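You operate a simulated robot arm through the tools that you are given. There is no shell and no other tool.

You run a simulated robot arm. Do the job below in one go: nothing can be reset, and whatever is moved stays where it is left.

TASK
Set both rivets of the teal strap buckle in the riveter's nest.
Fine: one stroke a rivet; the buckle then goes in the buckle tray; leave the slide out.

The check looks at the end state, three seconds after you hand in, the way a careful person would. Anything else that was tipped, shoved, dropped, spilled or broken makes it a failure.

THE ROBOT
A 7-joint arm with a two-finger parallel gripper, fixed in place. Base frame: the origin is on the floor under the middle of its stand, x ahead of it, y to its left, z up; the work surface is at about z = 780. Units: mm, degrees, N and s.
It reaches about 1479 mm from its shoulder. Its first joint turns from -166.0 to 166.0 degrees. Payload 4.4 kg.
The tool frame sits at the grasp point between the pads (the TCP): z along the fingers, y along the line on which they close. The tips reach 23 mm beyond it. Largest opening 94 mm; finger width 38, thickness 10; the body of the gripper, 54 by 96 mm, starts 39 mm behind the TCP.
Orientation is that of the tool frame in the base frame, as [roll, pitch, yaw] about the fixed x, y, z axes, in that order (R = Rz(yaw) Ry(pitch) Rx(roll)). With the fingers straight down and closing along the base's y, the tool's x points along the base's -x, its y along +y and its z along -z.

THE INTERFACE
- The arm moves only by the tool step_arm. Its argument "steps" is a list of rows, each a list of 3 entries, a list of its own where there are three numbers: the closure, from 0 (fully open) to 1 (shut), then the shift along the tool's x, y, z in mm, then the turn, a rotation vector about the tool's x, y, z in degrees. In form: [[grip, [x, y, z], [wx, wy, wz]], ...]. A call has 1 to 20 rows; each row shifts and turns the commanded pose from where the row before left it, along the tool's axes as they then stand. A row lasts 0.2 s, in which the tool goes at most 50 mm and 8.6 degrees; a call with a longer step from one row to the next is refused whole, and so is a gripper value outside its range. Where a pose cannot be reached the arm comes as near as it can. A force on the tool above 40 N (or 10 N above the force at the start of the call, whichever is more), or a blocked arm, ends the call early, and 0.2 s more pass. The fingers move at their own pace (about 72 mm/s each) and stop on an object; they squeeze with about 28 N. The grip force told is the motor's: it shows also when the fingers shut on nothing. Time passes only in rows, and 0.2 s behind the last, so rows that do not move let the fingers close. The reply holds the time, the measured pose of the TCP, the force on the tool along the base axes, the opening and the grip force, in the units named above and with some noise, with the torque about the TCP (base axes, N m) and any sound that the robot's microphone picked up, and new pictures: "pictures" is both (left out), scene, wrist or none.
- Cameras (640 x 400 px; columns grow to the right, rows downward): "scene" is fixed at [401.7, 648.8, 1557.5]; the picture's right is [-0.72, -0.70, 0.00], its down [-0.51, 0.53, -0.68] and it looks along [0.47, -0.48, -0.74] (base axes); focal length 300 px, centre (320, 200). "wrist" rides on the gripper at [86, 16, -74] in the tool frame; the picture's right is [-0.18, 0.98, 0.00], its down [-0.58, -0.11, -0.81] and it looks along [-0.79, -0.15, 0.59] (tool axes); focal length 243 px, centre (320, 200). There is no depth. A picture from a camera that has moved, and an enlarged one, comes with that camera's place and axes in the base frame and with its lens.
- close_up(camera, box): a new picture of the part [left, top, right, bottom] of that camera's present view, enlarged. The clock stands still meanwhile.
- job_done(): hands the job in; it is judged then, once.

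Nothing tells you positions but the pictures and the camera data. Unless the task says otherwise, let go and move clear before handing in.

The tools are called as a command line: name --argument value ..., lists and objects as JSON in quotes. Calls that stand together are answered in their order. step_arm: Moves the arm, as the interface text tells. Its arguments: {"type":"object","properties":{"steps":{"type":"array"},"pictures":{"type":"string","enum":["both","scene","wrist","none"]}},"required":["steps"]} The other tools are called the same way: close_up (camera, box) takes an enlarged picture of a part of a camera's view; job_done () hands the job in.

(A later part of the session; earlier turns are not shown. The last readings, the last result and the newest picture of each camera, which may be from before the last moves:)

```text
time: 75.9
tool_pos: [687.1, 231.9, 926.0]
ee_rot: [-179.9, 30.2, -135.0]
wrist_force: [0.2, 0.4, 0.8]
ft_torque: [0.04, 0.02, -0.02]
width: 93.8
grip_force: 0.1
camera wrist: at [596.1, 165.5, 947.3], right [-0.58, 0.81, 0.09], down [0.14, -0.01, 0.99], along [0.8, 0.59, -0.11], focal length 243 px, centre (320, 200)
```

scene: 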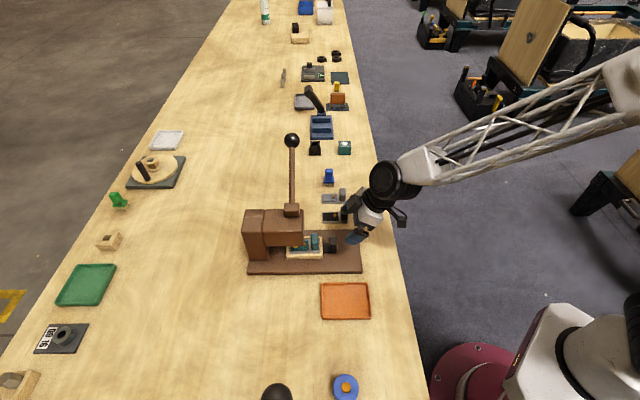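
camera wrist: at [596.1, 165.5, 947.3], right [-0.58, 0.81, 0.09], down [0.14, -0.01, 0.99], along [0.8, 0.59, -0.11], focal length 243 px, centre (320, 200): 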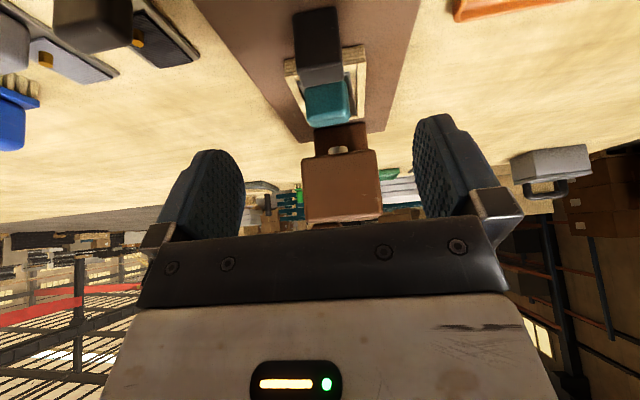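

step_arm --steps '[[0, [-0.9, 0.45, 31.7], [0, 0, 0]], [0, [-0.9, 0.45, 31.7], [0, 0, 0]], [0, [-0.9, 0.4, 31.7], [0, 0, 0]], [0, [0, 0, 0], [0, 0, 0]]]' --pictures "wrist"

```text
time: 76.9
tool_pos: [722.5, 269.4, 846.0]
ee_rot: [180.0, 30.2, -134.8]
wrist_force: [-0.3, -0.3, 0.7]
ft_torque: [0.03, 0.01, -0.01]
width: 93.9
grip_force: 0.0
camera wrist: at [631.1, 202.7, 866.7], right [-0.58, 0.81, 0.09], down [0.14, -0.01, 0.99], along [0.8, 0.59, -0.11], focal length 243 px, centre (320, 200)
```

wrist: 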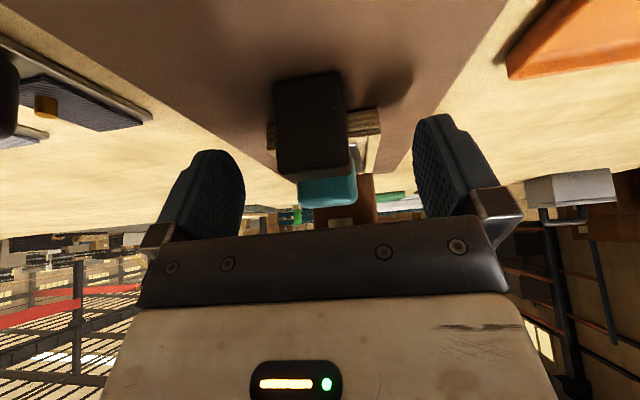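

step_arm --steps '[[0.4, [0, -1.2, 0], [0, 0, 0]], [0.8, [0, 0, 0], [0, 0, 0]], [1, [0, 0, 0], [0, 0, 0]], [1, [0, 0, 0], [0, 0, 0]]]' --pictures "none"

```text
time: 77.9
tool_pos: [722.1, 270.5, 843.3]
ee_rot: [-179.9, 30.1, -134.9]
wrist_force: [-13.8, 14.5, 3.8]
ft_torque: [0.26, 0.42, -0.03]
width: 31.9
grip_force: 45.2
```

step_arm --steps '[[1, [0, 0.9, 0], [0, 0, 0]], [1, [0, 0, 0], [0, 0, 0]]]' --pictures "none"

step_arm --steps '[[1, [-6.93, 0, 4], [0, 0, 0]], [1, [-6.93, 0, 4], [0, 0, 0]], [1, [0, 0, 0], [0, 0, 0]]]' --pictures "none"

```text
time: 78.5
tool_pos: [722.3, 268.2, 844.6]
ee_rot: [-179.9, 30.2, -134.9]
wrist_force: [-2.0, 2.3, 3.3]
ft_torque: [-0.23, 0.34, 0.24]
width: 31.5
grip_force: 45.0
```

```text
time: 79.3
tool_pos: [732.9, 280.5, 845.1]
ee_rot: [-179.9, 30.2, -134.9]
wrist_force: [14.0, -13.3, -6.6]
ft_torque: [-0.07, -0.18, -0.35]
width: 32.0
grip_force: 45.0
```

step_arm --steps '[[1, [-4.94, -0.9, 2.85], [0, 0, 0]], [1, [-4.94, -0.1, 2.85], [0, 0, 0]], [1, [0, 0, 0], [0, 0, 0]]]' --pictures "scene"

close_up --camera "scene" --box '[270, 215, 370, 280]'

```text
time: 80.1
tool_pos: [741.3, 289.1, 844.9]
ee_rot: [-179.9, 30.2, -134.9]
wrist_force: [-5.6, 8.6, 1.9]
ft_torque: [0.91, -0.28, -0.39]
width: 32.0
grip_force: 45.0
```

scene: 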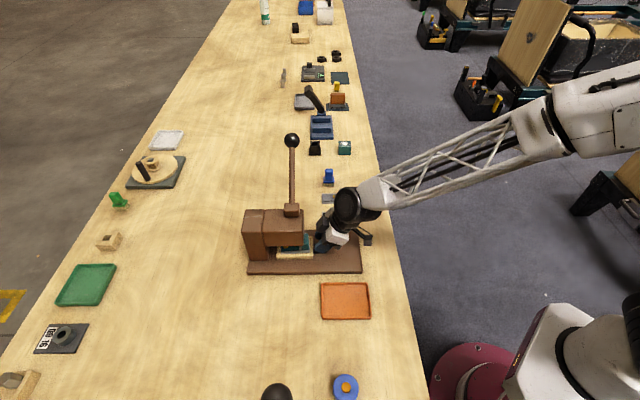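

```text
6.15 times, centred on (320, 248) of scene
camera zoom: at [401.7, 648.8, 1557.5], right [-0.72, -0.7, 0.0], down [-0.51, 0.53, -0.68], along [0.47, -0.48, -0.74], focal length 1846 px, centre (320, -92)
```

zoom: 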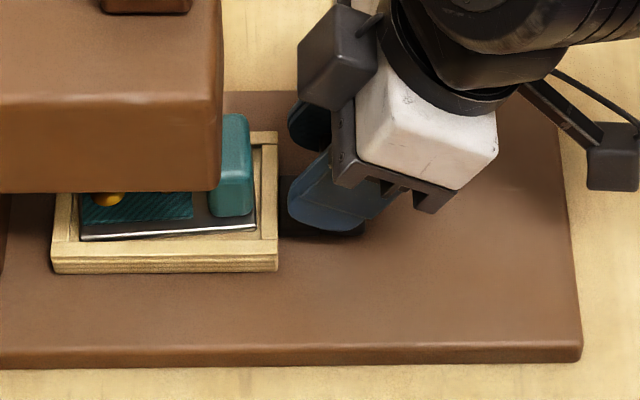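

step_arm --steps '[[0.3, [0, 0, 0], [0, 0, 0]], [0, [0, 0, 0], [0, 0, 0]], [0, [0, 0, 0], [0, 0, 0]], [0, [0, 0, -25], [0, 0, 0]], [0, [0, 0, -35], [0, 0, 0]], [0, [0, 0, -35], [0, 0, 0]], [0, [0, 0, -20], [0, 0, 0]], [0, [0, 0, 0], [0, 7.5, 0]], [0, [0, 0, 0], [0, 7.5, 0]], [0, [0, 0, 0], [0, 7.5, 0]], [0, [0, 0, 0], [0, 7.5, 0]], [0, [0, 40, -4], [0, 0, 0]], [0, [0, 41, -4], [0, 0, 0]], [0, [0, 41, -4], [0, 0, 0]], [0, [0, 41, 0], [0, 0, 0]], [0, [0, 0, 0], [0, 0, 0]]]' --pictures "none"

```text
time: 83.5
tool_pos: [583.4, 363.6, 956.0]
ee_rot: [-179.8, 0.2, -135.1]
wrist_force: [0.2, -0.9, 0.2]
ft_torque: [-0.04, -0.01, -0.02]
width: 94.2
grip_force: 0.0
```

step_arm --steps '[[0, [-35, 0, 0], [0, 0, 0]], [0, [-35, 0, 0], [0, 0, 0]], [0, [-35, 0, 0], [0, 0, 0]], [0, [-34, 0, 0], [0, 0, 0]], [0, [0, 0, 0], [0, 0, 8.2]], [0, [0, 0, 0], [0, 0, 8.2]], [0, [0, 0, 0], [0, 0, 8.2]], [0, [0, 0, 0], [0, 0, 8.2]], [0, [0, 0, 0], [0, 0, 8.2]], [0, [0, 0, 0], [0, 0, 8.2]], [0, [0, 0, 0], [0, 0, 8.2]], [0, [0, 0, 0], [0, 0, 8.2]], [0, [0, 0, 0], [0, 0, 8.2]], [0, [0, 0, 0], [0, 0, 8.2]], [0, [0, 0, 0], [0, 0, 8]], [0, [0, 0, 10], [0, -7.5, 0]], [0, [0, 0, 10], [0, -7.5, 0]], [0, [0, 0, 10], [0, -7.5, 0]], [0, [0, 0, 10], [0, -7.5, 0]], [0, [0, 0, 0], [0, 0, 0]]]' --pictures "wrist"

close_up --camera "wrist" --box '[280, 90, 380, 170]'

```text
time: 87.7
tool_pos: [689.0, 456.1, 917.2]
ee_rot: [179.8, 30.2, 134.9]
wrist_force: [-0.9, -0.4, 0.7]
ft_torque: [0.0, 0.0, -0.01]
width: 93.6
grip_force: 0.0
camera wrist: at [621.1, 547.0, 939.6], right [0.81, 0.58, 0.1], down [-0.01, -0.15, 0.99], along [0.59, -0.8, -0.11], focal length 243 px, centre (320, 200)
```

wrist: 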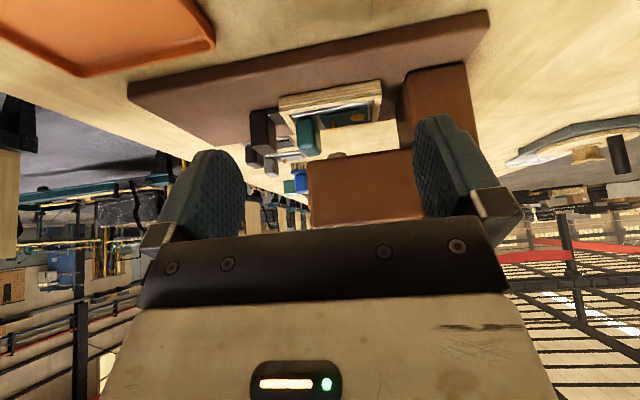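

```text
5.00 times, centred on (330, 130) of wrist
camera zoom: at [621.1, 547.0, 939.6], right [0.81, 0.58, 0.1], down [-0.01, -0.15, 0.99], along [0.59, -0.8, -0.11], focal length 1213 px, centre (270, 550)
```

zoom: 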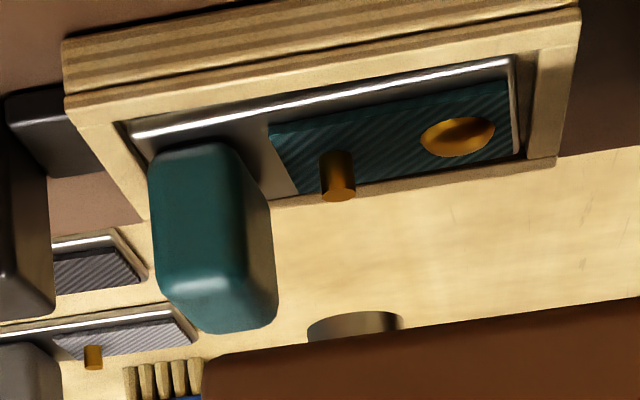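

Rivet 1 is a clean dome and rivet 2 sits under the ram with the same half-millimetre alignment. Going to the lever again.

step_arm --steps '[[0, [0, 0, -10], [0, 7.5, 0]], [0, [0, 0, -10], [0, 7.5, 0]], [0, [0, 0, -10], [0, 7.5, 0]], [0, [0, 0, -10], [0, 7.5, 0]], [0, [0, 0, -19], [0, 0, -8.2]], [0, [0, 0, -19], [0, 0, -8.2]], [0, [0, 0, -19], [0, 0, -8.2]], [0, [0, 0, -19], [0, 0, -8.2]], [0, [0, 0, -19], [0, 0, -8.2]], [0, [0, 0, -19], [0, 0, -8.2]], [0, [0, 0, -19], [0, 0, -8.2]], [0, [0, 0, -19], [0, 0, -8.2]], [0, [0, 0, -19], [0, 0, -8.2]], [0, [0, 0, -19], [0, 0, -8.2]], [0, [0, 0, -19], [0, 0, -8.2]], [0, [0, 0, -19], [0, 0, -8.2]], [0, [0, 0, -19], [0, 0, -8.2]], [0, [0, 0, -19], [0, 0, -8.2]], [0, [0, 0, -19], [0, 0, -8.2]], [0, [0, 0, -19], [0, 0, -8.2]]]' --pictures "none"

step_arm --steps '[[0, [0, 0, 0], [0, 0, -8.2]], [0, [0, 0, 0], [0, 0, -8.2]], [0, [0, 0, 0], [0, 0, -8.2]], [0, [0, 0, 0], [0, 0, -8.2]], [0, [0, 0, 0], [0, 0, -8]], [0, [0, 0, 0], [0, 0, -8]], [0, [40, 0, 0], [0, 0, 0]], [0, [40, 0, 0], [0, 0, 0]], [0, [40, 0, 0], [0, 0, 0]], [0, [40, 0, 0], [0, 0, 0]], [0, [40, 0, 0], [0, 0, 0]], [0, [40, 0, 0], [0, 0, 0]], [0, [40, 0, 0], [0, 0, 0]], [0, [40, 0, 0], [0, 0, 0]], [0, [0, 0, 0], [0, 0, 0]]]' --pictures "both"

```text
time: 91.9
tool_pos: [680.6, 465.0, 1259.2]
ee_rot: [-179.9, 0.0, -93.6]
wrist_force: [0.1, -0.2, -0.6]
ft_torque: [0.03, -0.02, 0.01]
width: 94.2
grip_force: 0.0
```

```text
time: 95.1
tool_pos: [905.6, 237.5, 1259.4]
ee_rot: [-179.8, -0.1, -45.0]
wrist_force: [0.3, 0.1, -0.4]
ft_torque: [-0.02, -0.01, -0.03]
width: 93.8
grip_force: 0.0
camera wrist: at [954.8, 165.1, 1334.7], right [-0.82, -0.57, 0.0], down [-0.34, 0.49, 0.81], along [-0.45, 0.67, -0.59], focal length 243 px, centre (320, 200)
```

scene: 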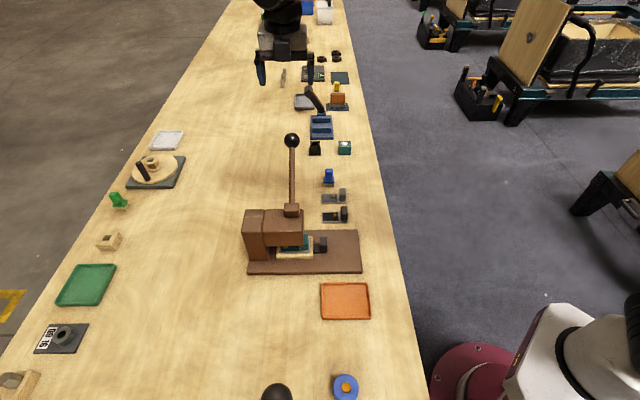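
wrist: 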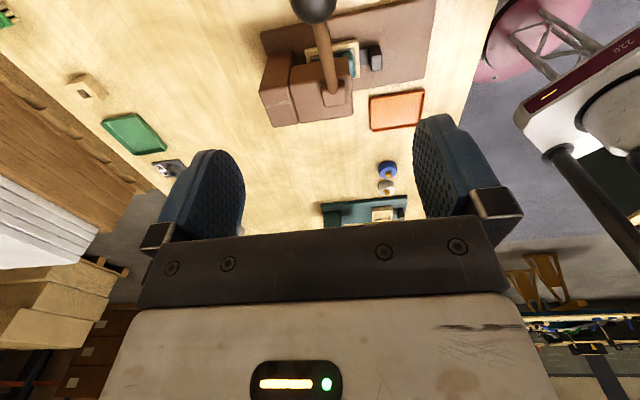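

step_arm --steps '[[0, [26, -2.4, 0], [0, 0, 0]], [0, [0, 0, 40], [0, 0, 0]], [0, [0, 0, 40], [0, 0, 0]], [0, [0, 0, 40], [0, 0, 0]], [0, [0, 0, 0], [0, 0, 0]]]' --pictures "wrist"

```text
time: 96.3
tool_pos: [925.5, 222.1, 1139.4]
ee_rot: [-179.8, -0.1, -45.1]
wrist_force: [-0.2, 0.1, -0.3]
ft_torque: [0.01, 0.02, 0.01]
width: 93.7
grip_force: 0.1
camera wrist: at [974.6, 149.5, 1214.4], right [-0.82, -0.57, 0.0], down [-0.34, 0.49, 0.81], along [-0.45, 0.67, -0.59], focal length 243 px, centre (320, 200)
```

wrist: 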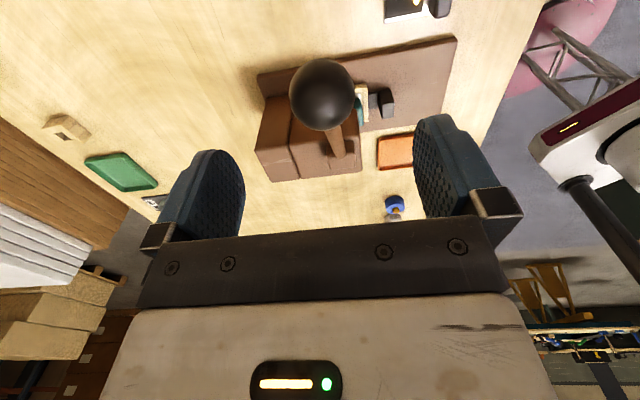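

Ball is centred as before. Lowering onto it and closing.

step_arm --steps '[[0, [0, 0, 40], [0, 0, 0]], [0, [0, 0, 36], [0, 0, 0]], [0, [0, 0, 0], [0, 0, 0]]]' --pictures "wrist"

step_arm --steps '[[0.4, [0, 0, 0], [0, 0, 0]], [0.8, [0, 0, 0], [0, 0, 0]], [1, [0, 0, 0], [0, 0, 0]], [1, [0, 0, 0], [0, 0, 0]]]' --pictures "none"

```text
time: 97.1
tool_pos: [926.6, 223.0, 1062.2]
ee_rot: [-179.7, -0.1, -45.0]
wrist_force: [-0.5, 1.1, 0.6]
ft_torque: [-0.03, -0.02, 0.01]
width: 94.1
grip_force: 0.0
camera wrist: at [975.3, 149.6, 1138.5], right [-0.82, -0.57, 0.0], down [-0.34, 0.49, 0.81], along [-0.45, 0.67, -0.59], focal length 243 px, centre (320, 200)
```

wrist: 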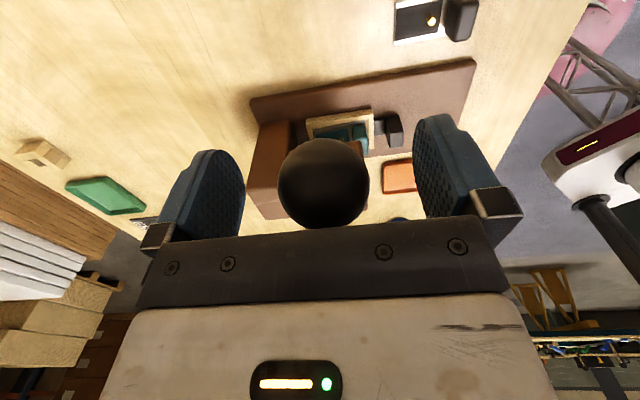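

```text
time: 98.2
tool_pos: [924.2, 220.0, 1062.9]
ee_rot: [179.9, 0.0, -45.0]
wrist_force: [-6.0, -7.3, 4.4]
ft_torque: [0.22, 0.38, 0.11]
width: 43.0
grip_force: 45.6
stopped in row 4: the force on the tool passed its limit at 42 N (the readings are from after the stop); the commanded pose is now the measured one
```

step_arm --steps '[[1, [3.8, 0.2, 6.2], [0, 0, 0]], [1, [3.6, 0.3, 6.3], [0, 0, 0]], [1, [0, 0, 0], [0, 0, 0]]]' --pictures "none"

```text
time: 99.0
tool_pos: [930.3, 215.5, 1051.3]
ee_rot: [-179.9, 0.0, -45.0]
wrist_force: [-5.4, -12.7, 8.7]
ft_torque: [0.69, 0.57, -0.03]
width: 43.2
grip_force: 44.7
```

step_arm --steps '[[1, [4.5, 0.6, 8.8], [0, 0, 0]], [1, [4.0, 0.1, 9.0], [0, 0, 0]], [1, [0, 0, 0], [0, 0, 0]]]' --pictures "none"

step_arm --steps '[[1, [3.7, 0, 9.2], [0, 0, 0]], [1, [3.1, 0, 9.4], [0, 0, 0]], [1, [0, 0, 0], [0, 0, 0]]]' --pictures "none"

```text
time: 99.8
tool_pos: [936.3, 209.4, 1032.4]
ee_rot: [-179.9, -0.1, -44.9]
wrist_force: [15.1, 10.2, 7.6]
ft_torque: [0.59, 0.42, -0.06]
width: 43.4
grip_force: 44.6
```

```text
time: 100.6
tool_pos: [940.9, 204.6, 1014.4]
ee_rot: [-179.9, -0.2, -45.0]
wrist_force: [27.9, 20.8, 8.4]
ft_torque: [0.7, 0.64, 0.02]
width: 43.1
grip_force: 45.4
```

step_arm --steps '[[1, [0.2, -1.4, 0.5], [0, 0, 0]], [1, [2.6, 0, 9.2], [0, 0, 0]], [1, [2.1, 0, 9.7], [0, 0, 0]], [1, [0, 0, 0], [0, 0, 0]]]' --pictures "none"

```text
time: 101.6
tool_pos: [943.8, 199.9, 992.9]
ee_rot: [-180.0, 0.0, -45.0]
wrist_force: [-1.5, -7.8, 2.4]
ft_torque: [0.04, -0.05, 0.05]
width: 43.3
grip_force: 45.0
```

step_arm --steps '[[1, [1.6, 0.3, 9.8], [0, 0, 0]], [1, [1.1, 0, 9.9], [0, 0, 0]], [1, [0, 0, 0], [0, 0, 0]]]' --pictures "none"

step_arm --steps '[[1, [0.7, 0.2, 9.9], [0, 0, 0]], [1, [0, 0, 9.9], [0, 0, 0]], [1, [0, 0, 0], [0, 0, 0]]]' --pictures "none"

```text
time: 102.4
tool_pos: [946.1, 199.4, 974.0]
ee_rot: [180.0, 0.0, -45.0]
wrist_force: [-5.8, -22.4, 8.3]
ft_torque: [0.74, 0.56, 0.06]
width: 43.2
grip_force: 44.9
```

```text
time: 103.2
tool_pos: [947.2, 198.3, 954.9]
ee_rot: [-179.9, -0.1, -45.0]
wrist_force: [0.5, -19.2, 5.6]
ft_torque: [0.62, 0.41, -0.04]
width: 43.1
grip_force: 45.2
```

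step_arm --steps '[[1, [0, 0.6, 9.9], [0, 0, 0]], [1, [-0.8, 0, 9.8], [0, 0, 0]], [1, [0, 0, 0], [0, 0, 0]]]' --pictures "none"

step_arm --steps '[[1, [-1.4, 0, 9.8], [0, 0, 0]], [1, [-2.0, 0, 9.7], [0, 0, 0]], [1, [0, 0, 0], [0, 0, 0]]]' --pictures "none"

```text
time: 104.0
tool_pos: [945.2, 198.2, 933.8]
ee_rot: [-179.9, 0.0, -45.1]
wrist_force: [7.4, -2.7, 2.9]
ft_torque: [0.22, 0.09, -0.01]
width: 43.3
grip_force: 44.6
```

```text
time: 104.8
tool_pos: [945.2, 202.1, 915.7]
ee_rot: [-179.9, -0.2, -45.0]
wrist_force: [8.7, -6.1, 4.2]
ft_torque: [0.65, 0.45, -0.02]
width: 43.3
grip_force: 45.2
```

step_arm --steps '[[1, [-2.4, 0, 9.6], [0, 0, 0]], [1, [-3.1, 0, 9.4], [0, 0, 0]], [1, [0, 0, 0], [0, 0, 0]]]' --pictures "none"

step_arm --steps '[[1, [-3.2, 0, 9.3], [0, 0, 0]], [1, [-4.0, 0, 9.1], [0, 0, 0]], [1, [0, 0, 0], [0, 0, 0]]]' --pictures "none"

```text
time: 105.6
tool_pos: [940.9, 205.7, 895.6]
ee_rot: [-179.9, -0.1, -44.9]
wrist_force: [1.7, -9.3, 4.2]
ft_torque: [0.6, 0.48, -0.08]
width: 43.2
grip_force: 45.0
```

```text
time: 106.4
tool_pos: [936.1, 210.4, 877.1]
ee_rot: [-180.0, 0.0, -45.0]
wrist_force: [16.0, -4.6, 0.2]
ft_torque: [0.44, 0.47, -0.02]
width: 43.1
grip_force: 45.1
```

step_arm --steps '[[1, [-4.0, -0.2, 9.0], [0, 0, 0]], [1, [-1.5, 0, 2.6], [0, 0, 0]], [1, [0, 0, 0], [0, 0, 0]]]' --pictures "none"

```text
time: 107.2
tool_pos: [931.3, 214.5, 866.2]
ee_rot: [-179.9, -0.1, -45.0]
wrist_force: [0.2, -10.3, 11.3]
ft_torque: [0.17, 0.08, 0.06]
width: 43.4
grip_force: 45.0
```

step_arm --steps '[[1, [-0.6, 0.2, 1.2], [0, 0, 0]], [1, [0, 0, 0], [0, 0, 0]]]' --pictures "none"

```text
time: 107.8
tool_pos: [932.0, 214.6, 866.6]
ee_rot: [-179.9, 0.0, -45.0]
wrist_force: [0.2, -17.2, 24.0]
ft_torque: [0.52, 0.41, -0.07]
width: 43.1
grip_force: 44.9
```

step_arm --steps '[[1, [5.3, -0.4, -16.0], [0, 0, 0]], [1, [0, 0, 0], [0, 0, 0]]]' --pictures "none"

```text
time: 108.4
tool_pos: [935.0, 211.4, 879.1]
ee_rot: [179.9, 0.0, -45.0]
wrist_force: [14.2, -11.9, -10.7]
ft_torque: [-0.79, -0.63, -0.01]
width: 43.0
grip_force: 44.7
```

step_arm --steps '[[1, [7.0, 0, -16.5], [0, 0, 0]], [1, [0, 0, 0], [0, 0, 0]]]' --pictures "none"

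step_arm --steps '[[1, [4.1, 0, -14.3], [0, 0, 0]], [1, [3.4, 0, -16.3], [0, 0, 0]], [1, [0, 0, 0], [0, 0, 0]]]' --pictures "none"

```text
time: 109.0
tool_pos: [939.2, 205.1, 897.8]
ee_rot: [179.9, 0.0, -45.0]
wrist_force: [-33.2, -0.5, 6.0]
ft_torque: [-0.68, -0.55, -0.2]
width: 43.3
grip_force: 44.9
```

```text
time: 109.8
tool_pos: [944.4, 200.6, 927.4]
ee_rot: [180.0, 0.0, -45.0]
wrist_force: [-19.5, 4.7, 0.3]
ft_torque: [-0.78, -0.67, 0.06]
width: 43.4
grip_force: 44.7
```

step_arm --steps '[[1, [1.0, 0.5, -16.5], [0, 0, 0]], [1, [0.2, 0, -16.6], [0, 0, 0]], [1, [0, 0, 0], [0, 0, 0]]]' --pictures "none"

step_arm --steps '[[1, [-1.4, 0, -16.6], [0, 0, 0]], [1, [-2.6, 0, -16.4], [0, 0, 0]], [1, [0, 0, 0], [0, 0, 0]]]' --pictures "none"

```text
time: 110.6
tool_pos: [946.1, 200.5, 962.0]
ee_rot: [-180.0, -0.1, -45.1]
wrist_force: [1.4, -3.2, 1.0]
ft_torque: [-0.02, -0.06, 0.03]
width: 43.3
grip_force: 45.1
```

```text
time: 111.4
tool_pos: [941.2, 203.4, 993.8]
ee_rot: [179.9, 0.0, -45.0]
wrist_force: [0.7, 11.7, -6.7]
ft_torque: [-0.72, -0.56, 0.0]
width: 43.2
grip_force: 44.7
```

step_arm --steps '[[1, [-4.2, -0.3, -16.2], [0, 0, 0]], [1, [-5.2, 0, -15.8], [0, 0, 0]], [1, [0, 0, 0], [0, 0, 0]]]' --pictures "none"

step_arm --steps '[[1, [-6.8, 0.3, -15.2], [0, 0, 0]], [1, [-6.0, 0, -11.2], [0, 0, 0]], [1, [0, 0, 0], [0, 0, 0]]]' --pictures "none"

```text
time: 112.2
tool_pos: [935.5, 209.9, 1026.3]
ee_rot: [180.0, 0.1, -45.0]
wrist_force: [-19.6, 5.1, -10.2]
ft_torque: [-0.61, -0.52, -0.09]
width: 42.9
grip_force: 45.0
```

```text
time: 113.0
tool_pos: [927.0, 218.5, 1052.6]
ee_rot: [-179.9, -0.1, -45.0]
wrist_force: [-4.6, 10.4, -8.6]
ft_torque: [-0.4, -0.41, 0.11]
width: 43.3
grip_force: 44.6
```

step_arm --steps '[[1, [-2.6, 0, -3.5], [0, 0, 0]], [1, [-2.2, 0, -3.4], [0, 0, 0]], [1, [-0.9, 0, -1.4], [0, 0, 0]], [1, [0, 0, 0], [0, 0, 0]]]' --pictures "none"

```text
time: 114.0
tool_pos: [923.2, 222.1, 1060.7]
ee_rot: [-179.9, -0.1, -45.0]
wrist_force: [29.5, -2.6, -13.0]
ft_torque: [-0.58, -0.44, -0.06]
width: 43.2
grip_force: 44.9
```

step_arm --steps '[[1, [0.6, 0, 0.8], [0, 0, 0]], [0.5, [0, 0, 0], [0, 0, 0]], [0, [0, 0, 0], [0, 0, 0]], [0, [0, 0, 0], [0, 0, 0]], [0, [0, 0, -40], [0, 0, 0]], [0, [0, 0, -40], [0, 0, 0]], [0, [0, 0, -40], [0, 0, 0]], [0, [0, 0, -40], [0, 0, 0]], [0, [0, 0, -25], [0, 0, 0]], [0, [0, 0, 0], [0, 0, 0]]]' --pictures "both"

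close_up --camera "scene" --box '[240, 120, 360, 280]'

```text
time: 116.2
tool_pos: [922.0, 221.4, 1245.9]
ee_rot: [180.0, 0.0, -45.0]
wrist_force: [0.1, 0.3, -1.1]
ft_torque: [0.0, 0.01, 0.01]
width: 93.8
grip_force: 0.0
camera wrist: at [972.2, 149.9, 1321.4], right [-0.83, -0.56, 0.0], down [-0.34, 0.49, 0.81], along [-0.45, 0.67, -0.59], focal length 243 px, centre (320, 200)
```

scene: 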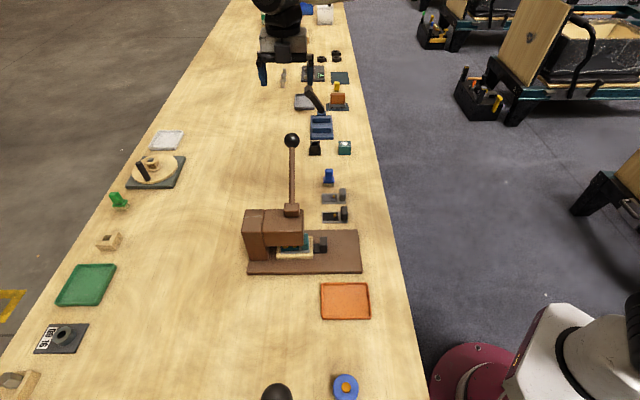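
wrist: 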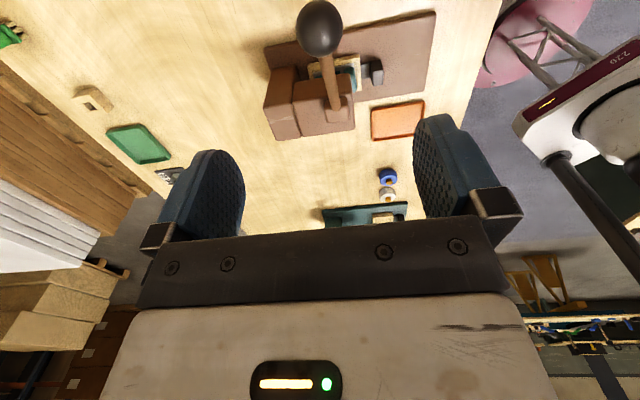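

```text
2.50 times, centred on (300, 200) of scene
camera zoom: at [401.7, 648.8, 1557.5], right [-0.72, -0.7, 0.0], down [-0.51, 0.53, -0.68], along [0.47, -0.48, -0.74], focal length 750 px, centre (370, 200)
```

zoom: 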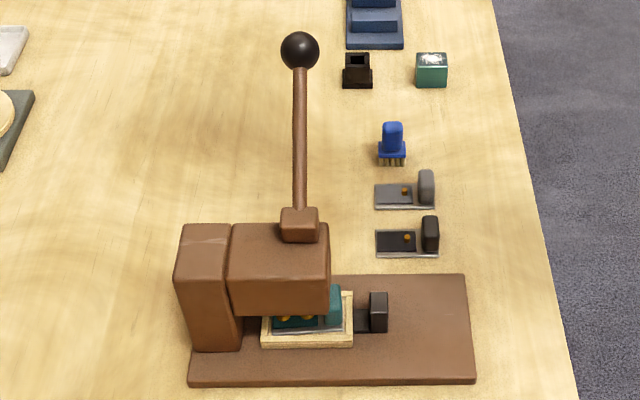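

step_arm --steps '[[0, [0, 0, 0], [0, 0, 8.2]], [0, [0, 0, 0], [0, 0, 8.2]], [0, [0, 0, 0], [0, 0, 8.2]], [0, [0, 0, 0], [0, 0, 8.2]], [0, [0, 0, 0], [0, 0, 8.2]], [0, [0, 0, 0], [0, 0, 8.2]], [0, [0, 0, 0], [0, 0, 8.2]], [0, [0, 0, 0], [0, 0, 8.2]], [0, [0, 0, 0], [0, 0, 8.2]], [0, [0, 0, 0], [0, 0, 8.2]], [0, [0, 0, 0], [0, 0, 8]], [0, [26.1, 35, 0], [0, 0, 0]], [0, [26.1, 35, 0], [0, 0, 0]], [0, [26.1, 35, 0], [0, 0, 0]], [0, [26.1, 35, 0], [0, 0, 0]], [0, [26.1, 35, 0], [0, 0, 0]], [0, [0, 0, 0], [0, 0, 0]]]' --pictures "none"

step_arm --steps '[[0, [0, 0, 39], [0, 0, 0]], [0, [0, 0, 39], [0, 0, 0]], [0, [0, 0, 39], [0, 0, 0]], [0, [0, 0, 39], [0, 0, 0]], [0, [0, 0, 39], [0, 0, 0]], [0, [0, 0, 39], [0, 0, 0]], [0, [0, 0, 39], [0, 0, 0]], [0, [0, 0, 33], [0, 0, 0]], [0, [0, 0, 0], [0, -7.5, 0]], [0, [0, 0, 0], [0, -7.5, 0]], [0, [0, 0, 0], [0, -7.5, 0]], [0, [0, 0, 0], [0, -7.5, 0]], [0, [0, 0, 0], [0, 0, 0]]]' --pictures "both"

```text
time: 119.8
tool_pos: [705.2, 253.6, 1244.8]
ee_rot: [-179.9, 0.0, -135.0]
wrist_force: [0.8, -0.6, 0.3]
ft_torque: [0.03, 0.0, 0.02]
width: 94.1
grip_force: 0.1
```

```text
time: 122.6
tool_pos: [706.9, 253.1, 938.6]
ee_rot: [-179.9, 30.2, -134.9]
wrist_force: [0.9, 0.0, 0.0]
ft_torque: [-0.02, -0.01, -0.02]
width: 93.9
grip_force: 0.1
camera wrist: at [616.0, 185.6, 960.8], right [-0.58, 0.81, 0.09], down [0.15, -0.01, 0.99], along [0.8, 0.59, -0.11], focal length 243 px, centre (320, 200)
```

scene: 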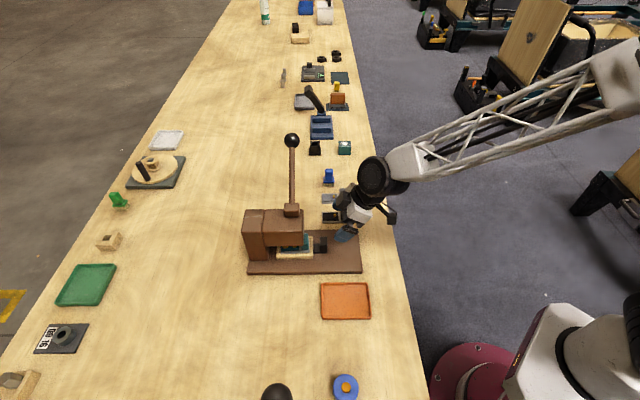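
wrist: 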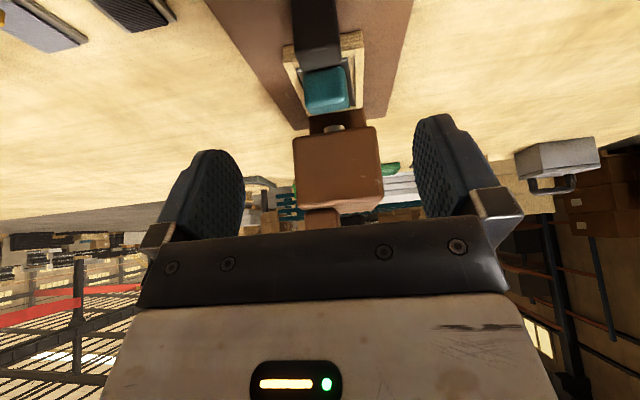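

step_arm --steps '[[0, [1.2, 0.2, 35.3], [0, 0, 0]], [0, [1.2, 0.2, 35.3], [0, 0, 0]], [0, [1.2, 0.3, 35.3], [0, 0, 0]], [0, [0, 0, 0], [0, 0, 0]]]' --pictures "wrist"

```text
time: 123.6
tool_pos: [743.2, 288.3, 845.6]
ee_rot: [-179.9, 30.0, -135.0]
wrist_force: [-0.4, 0.0, 0.4]
ft_torque: [-0.01, -0.06, 0.0]
width: 93.9
grip_force: 0.1
camera wrist: at [652.1, 221.6, 867.4], right [-0.58, 0.81, 0.09], down [0.15, -0.01, 0.99], along [0.8, 0.59, -0.12], focal length 243 px, centre (320, 200)
```

wrist: 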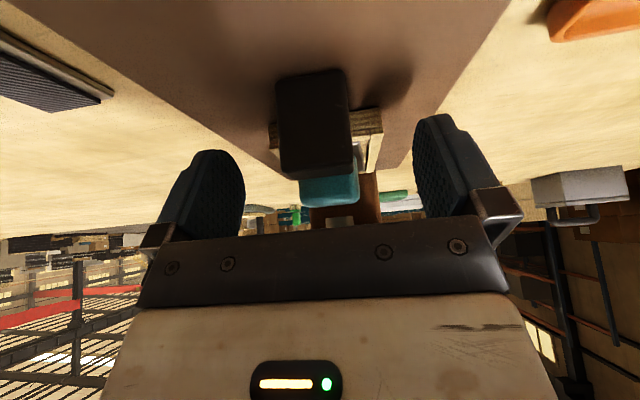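

step_arm --steps '[[0.4, [0, 0, 0], [0, 0, 0]], [0.8, [0, 0, 0], [0, 0, 0]], [1, [0, 0, 0], [0, 0, 0]], [1, [0, 0, 0], [0, 0, 0]]]' --pictures "none"

```text
time: 124.6
tool_pos: [742.6, 289.6, 845.5]
ee_rot: [179.9, 30.0, -134.9]
wrist_force: [-20.2, 21.4, 5.4]
ft_torque: [0.4, 0.45, -0.17]
width: 31.9
grip_force: 45.5
```

step_arm --steps '[[1, [0, 1.3, 0], [0, 0, 0]], [1, [0, 0, 0], [0, 0, 0]]]' --pictures "none"

step_arm --steps '[[1, [6.93, 0, -4], [0, 0, 0]], [1, [6.93, 0, -4], [0, 0, 0]], [1, [6.93, 0, -4], [0, 0, 0]], [1, [0, 0, 0], [0, 0, 0]]]' --pictures "none"

```text
time: 125.2
tool_pos: [740.8, 289.4, 844.9]
ee_rot: [180.0, 30.0, -135.0]
wrist_force: [-6.8, 8.2, 0.6]
ft_torque: [-0.15, 0.31, 0.37]
width: 31.9
grip_force: 45.5
```

```text
time: 126.2
tool_pos: [725.3, 272.1, 846.1]
ee_rot: [-179.9, 30.0, -135.0]
wrist_force: [17.0, -20.4, -9.7]
ft_torque: [-0.15, 0.02, 0.36]
width: 31.7
grip_force: 45.1
```

step_arm --steps '[[1, [0, -1.1, 0], [0, 0, 0]], [1, [6.93, 0, -4], [0, 0, 0]], [1, [6.93, 0, -4], [0, 0, 0]], [1, [6.93, 0, -4], [0, 0, 0]], [1, [0, 0, 0], [0, 0, 0]]]' --pictures "none"

```text
time: 127.4
tool_pos: [708.5, 255.4, 844.9]
ee_rot: [180.0, 30.0, -134.9]
wrist_force: [-1.9, 0.9, -12.7]
ft_torque: [0.37, -0.4, -0.1]
width: 31.6
grip_force: 45.2
```

step_arm --steps '[[1, [7.1, 0, -3.6], [0, 0, 0]], [1, [6.93, 0, -4], [0, 0, 0]], [1, [6.93, 0, -4], [0, 0, 0]], [1, [0, 0, 0], [0, 0, 0]]]' --pictures "none"

```text
time: 128.4
tool_pos: [691.7, 239.7, 844.8]
ee_rot: [180.0, 30.0, -134.9]
wrist_force: [-4.9, 5.4, -6.1]
ft_torque: [0.01, 0.47, 0.22]
width: 32.1
grip_force: 44.6
```

step_arm --steps '[[1, [6.93, 0.2, -4], [0, 0, 0]], [1, [6.93, 0, -4], [0, 0, 0]], [1, [6.93, 0, -4], [0, 0, 0]], [1, [0, 0, 0], [0, 0, 0]]]' --pictures "scene"

```text
time: 129.4
tool_pos: [673.7, 222.2, 845.0]
ee_rot: [-179.9, 30.0, -134.8]
wrist_force: [-5.7, 4.7, -13.4]
ft_torque: [0.29, -0.46, 0.02]
width: 31.6
grip_force: 45.0
```

scene: 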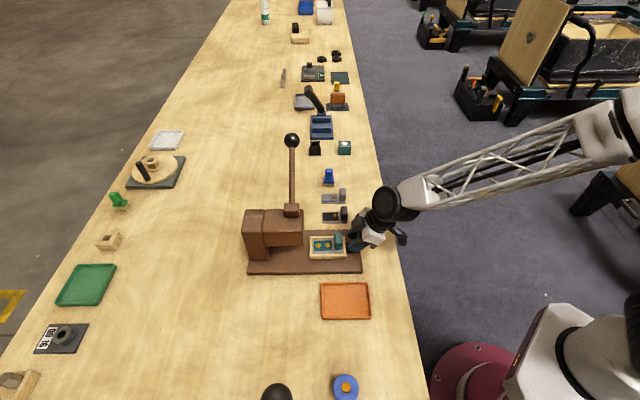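

step_arm --steps '[[1, [2.8, 0, -1.3], [0, 0, 0]], [1, [2.6, 0, -1.5], [0, 0, 0]], [1, [0, 0, 0], [0, 0, 0]]]' --pictures "none"

```text
time: 129.9
tool_pos: [672.0, 219.6, 845.6]
ee_rot: [-180.0, 30.2, -134.9]
wrist_force: [15.3, 12.6, -13.6]
ft_torque: [0.97, -0.99, -0.06]
width: 31.7
grip_force: 44.8
stopped in row 2: the force on the tool passed its limit at 48 N (the readings are from after the stop); the commanded pose is now the measured one
```

The slide has reached its outer stop. Releasing and checking the buckle.

step_arm --steps '[[0.3, [0, 0, 0], [0, 0, 0]], [0, [0, 0, 0], [0, 0, 0]], [0, [0, 0, 0], [0, 0, 0]], [0, [0, 0, -25], [0, 0, 0]], [0, [0, 0, -35], [0, 0, 0]], [0, [0, 0, -35], [0, 0, 0]], [0, [0, 0, 0], [0, 7.5, 0]], [0, [0, 0, 0], [0, 7.5, 0]], [0, [0, 0, 0], [0, 7.5, 0]], [0, [0, 0, 0], [0, 7.5, 0]], [0, [0, 0, 0], [0, 0, 0]]]' --pictures "both"

close_up --camera "scene" --box '[290, 220, 380, 276]'

close_up --camera "wrist" --box '[240, 0, 420, 120]'

```text
time: 132.3
tool_pos: [637.9, 185.2, 929.0]
ee_rot: [-179.9, 0.0, -135.0]
wrist_force: [0.2, -0.2, -1.7]
ft_torque: [0.02, -0.01, 0.02]
width: 94.1
grip_force: 0.0
camera wrist: at [564.6, 135.4, 1003.8], right [-0.56, 0.83, 0.0], down [0.49, 0.33, 0.81], along [0.67, 0.46, -0.59], focal length 243 px, centre (320, 200)
```

scene: 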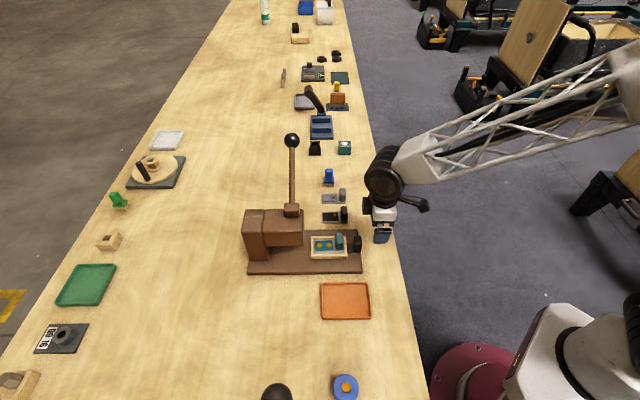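
wrist: 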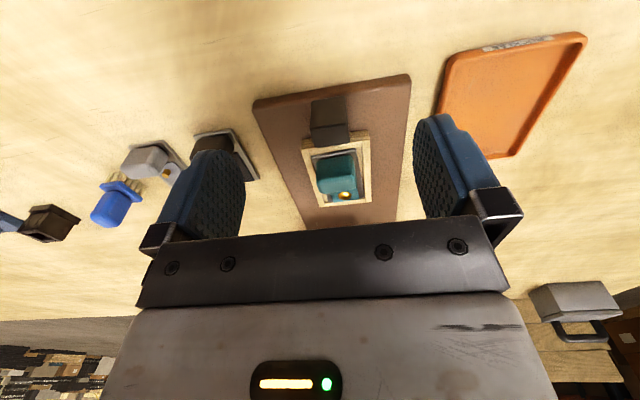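

```text
7.11 times, centred on (335, 248) of scene
camera zoom: at [401.7, 648.8, 1557.5], right [-0.72, -0.7, 0.0], down [-0.51, 0.53, -0.68], along [0.47, -0.48, -0.74], focal length 2133 px, centre (213, -141)
```

zoom: 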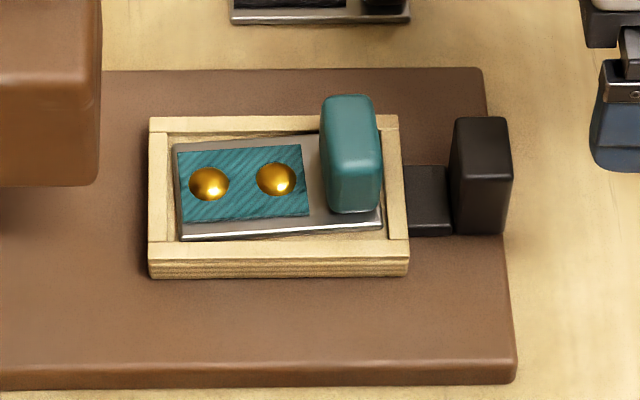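

```text
3.33 times, centred on (330, 60) of wrist
camera zoom: at [564.6, 135.4, 1003.8], right [-0.56, 0.83, 0.0], down [0.49, 0.33, 0.81], along [0.67, 0.46, -0.59], focal length 809 px, centre (287, 667)
```

zoom: 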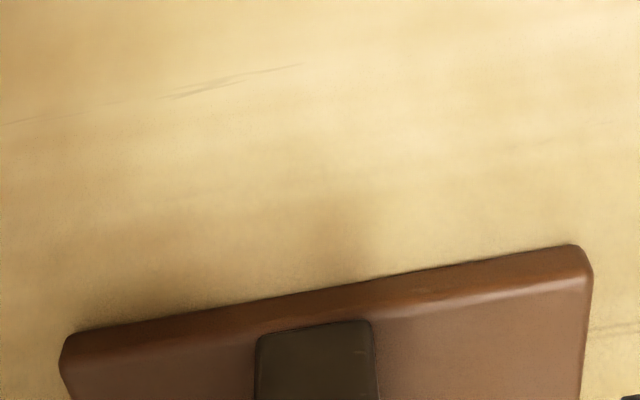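

Both rivets are clean domes and the slide is back where it began. Next is the buckle: I'll locate its teal grip block precisely.

close_up --camera "wrist" --box '[280, 90, 400, 215]'

```text
3.20 times, centred on (340, 152) of wrist
camera zoom: at [564.6, 135.4, 1003.8], right [-0.56, 0.83, 0.0], down [0.49, 0.33, 0.81], along [0.67, 0.46, -0.59], focal length 776 px, centre (256, 352)
```

zoom: 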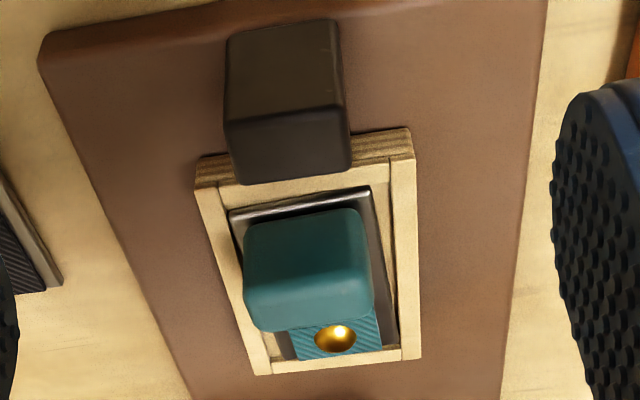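

step_arm --steps '[[0, [-33.8, -0.3, 0], [0, 0, 0]], [0, [-33.8, -0.3, 0], [0, 0, 0]], [0, [-33.8, -0.4, 0], [0, 0, 0]], [0, [0, 0, 0], [0, 0, -2.8]], [0, [0, 0, 25], [0, 0, 0]], [0, [0, 0, 0], [0, 0, 0]]]' --pictures "both"

close_up --camera "wrist" --box '[240, 60, 400, 240]'

close_up --camera "scene" --box '[290, 200, 380, 276]'

```text
time: 133.8
tool_pos: [710.9, 257.1, 904.8]
ee_rot: [-179.9, 0.1, -132.2]
wrist_force: [0.6, -0.2, 0.4]
ft_torque: [0.0, 0.02, 0.03]
width: 94.0
grip_force: 0.0
camera wrist: at [640.2, 203.9, 978.6], right [-0.6, 0.8, 0.0], down [0.47, 0.36, 0.81], along [0.64, 0.49, -0.59], focal length 243 px, centre (320, 200)
```

scene: 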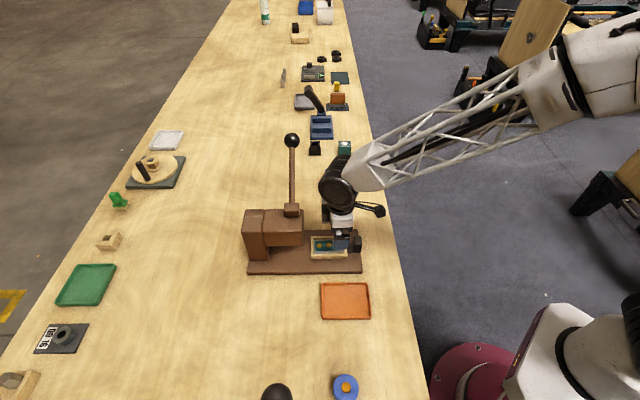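
wrist: 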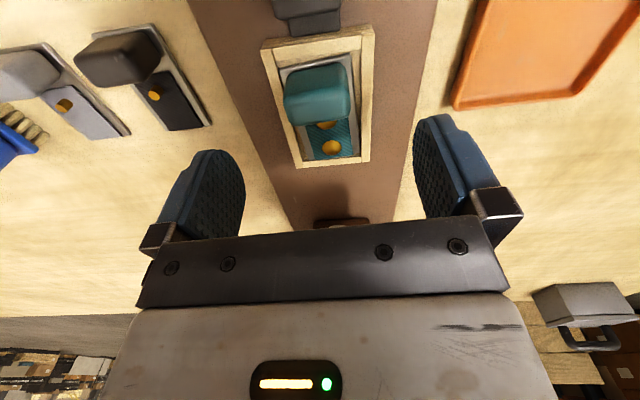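

```text
2.22 times, centred on (320, 150) of wrist
camera zoom: at [640.2, 203.9, 978.6], right [-0.6, 0.8, 0.0], down [0.47, 0.36, 0.81], along [0.64, 0.49, -0.59], focal length 539 px, centre (320, 311)
```

zoom: 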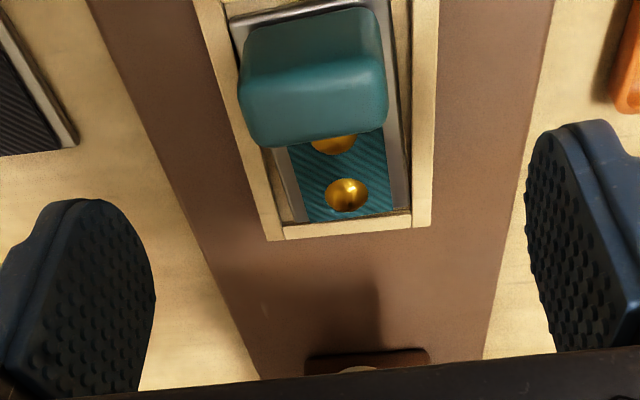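

```text
5.26 times, centred on (335, 238) of scene
camera zoom: at [401.7, 648.8, 1557.5], right [-0.72, -0.7, 0.0], down [-0.51, 0.53, -0.68], along [0.47, -0.48, -0.74], focal length 1579 px, centre (241, 0)
```

zoom: 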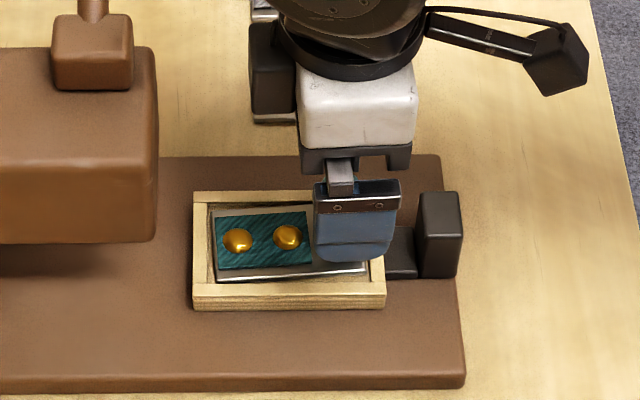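

step_arm --steps '[[0, [1, -1, 29], [0, 0, 0]], [0, [0, 0, 29], [0, 0, 0]], [0, [0, 0, 0], [0, 0, 0]]]' --pictures "both"

close_up --camera "scene" --box '[290, 200, 380, 276]'

close_up --camera "wrist" --box '[200, 60, 440, 240]'

```text
time: 134.6
tool_pos: [709.8, 255.1, 846.2]
ee_rot: [-179.9, 0.1, -132.2]
wrist_force: [-0.6, -0.1, 0.4]
ft_torque: [0.0, -0.02, -0.01]
width: 94.1
grip_force: 0.1
camera wrist: at [640.2, 202.2, 920.2], right [-0.6, 0.8, 0.0], down [0.47, 0.36, 0.81], along [0.64, 0.49, -0.59], focal length 243 px, centre (320, 200)
```

scene: 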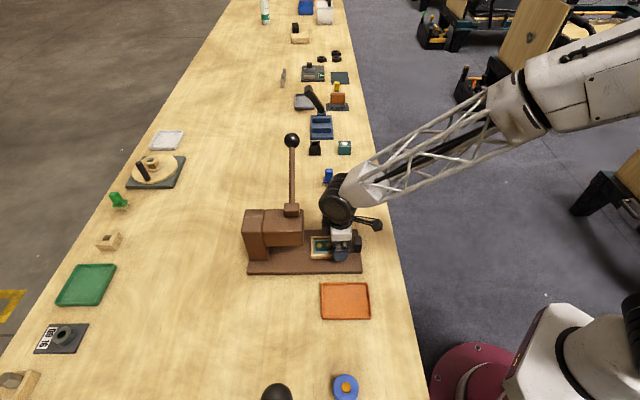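
wrist: 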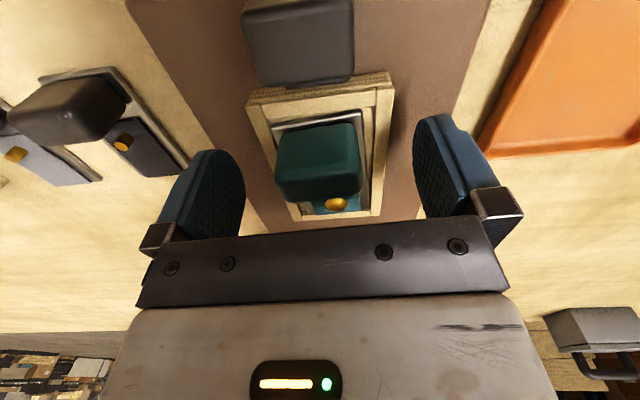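

```text
5.26 times, centred on (335, 238) of scene
camera zoom: at [401.7, 648.8, 1557.5], right [-0.72, -0.7, 0.0], down [-0.51, 0.53, -0.68], along [0.47, -0.48, -0.74], focal length 1579 px, centre (241, 0)
```

zoom: 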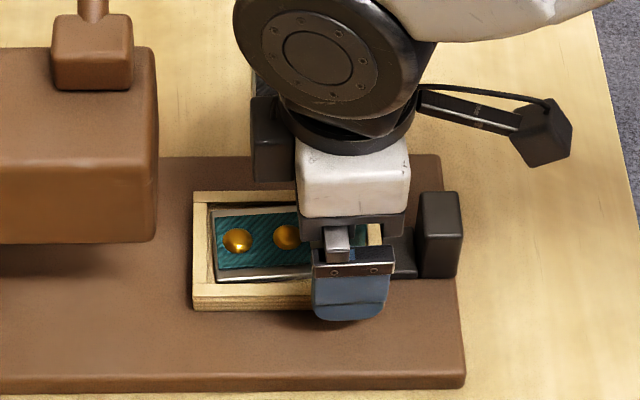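

```text
2.22 times, centred on (320, 150) of wrist
camera zoom: at [640.2, 202.2, 920.2], right [-0.6, 0.8, 0.0], down [0.47, 0.36, 0.81], along [0.64, 0.49, -0.59], focal length 539 px, centre (320, 311)
```

zoom: 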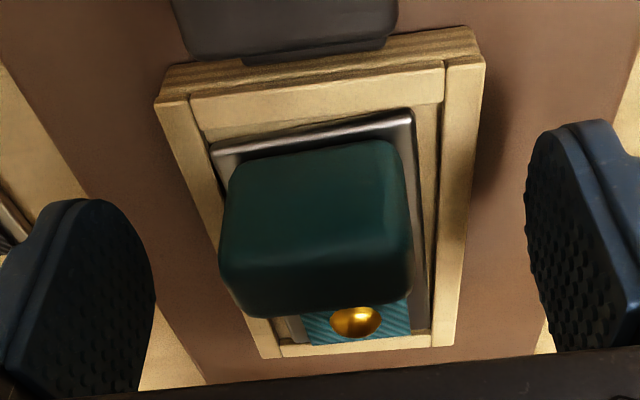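

step_arm --steps '[[0.4, [0, 0, 0], [0, 0, 0]], [0.6, [0, 0, 0], [0, 0, 0]], [0.8, [0, 0, 0], [0, 0, 0]], [1, [0, 0, 0], [0, 0, 0]], [1, [0, 0, 0], [0, 0, 0]]]' --pictures "both"

close_up --camera "scene" --box '[290, 200, 380, 276]'

```text
time: 135.8
tool_pos: [711.1, 255.4, 845.8]
ee_rot: [-179.9, 0.0, -132.1]
wrist_force: [0.6, -0.5, -0.1]
ft_torque: [0.02, 0.02, 0.0]
width: 39.3
grip_force: 27.3
camera wrist: at [640.3, 202.3, 920.5], right [-0.6, 0.8, 0.0], down [0.47, 0.36, 0.81], along [0.64, 0.49, -0.59], focal length 243 px, centre (320, 200)
```

scene: 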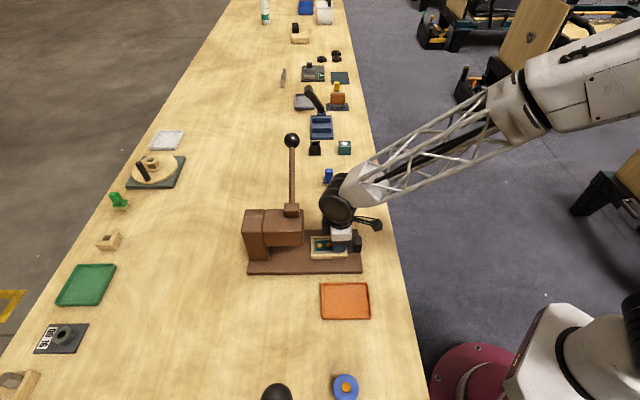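
wrist: 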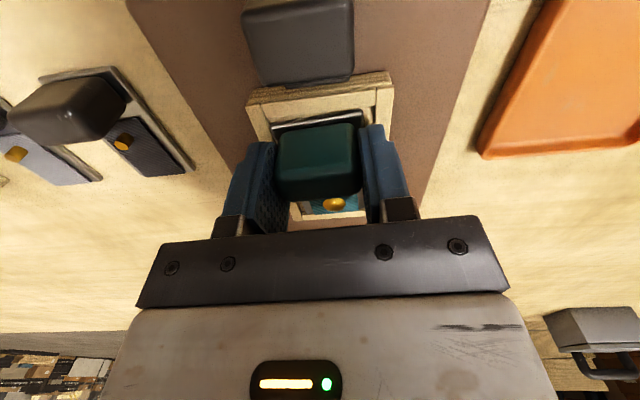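

```text
5.26 times, centred on (335, 238) of scene
camera zoom: at [401.7, 648.8, 1557.5], right [-0.72, -0.7, 0.0], down [-0.51, 0.53, -0.68], along [0.47, -0.48, -0.74], focal length 1579 px, centre (241, 0)
```

zoom: 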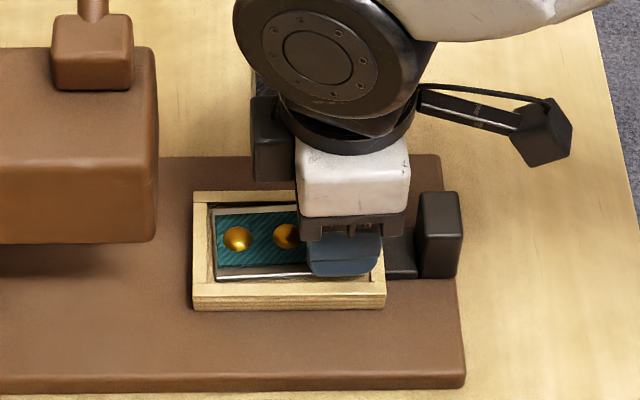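

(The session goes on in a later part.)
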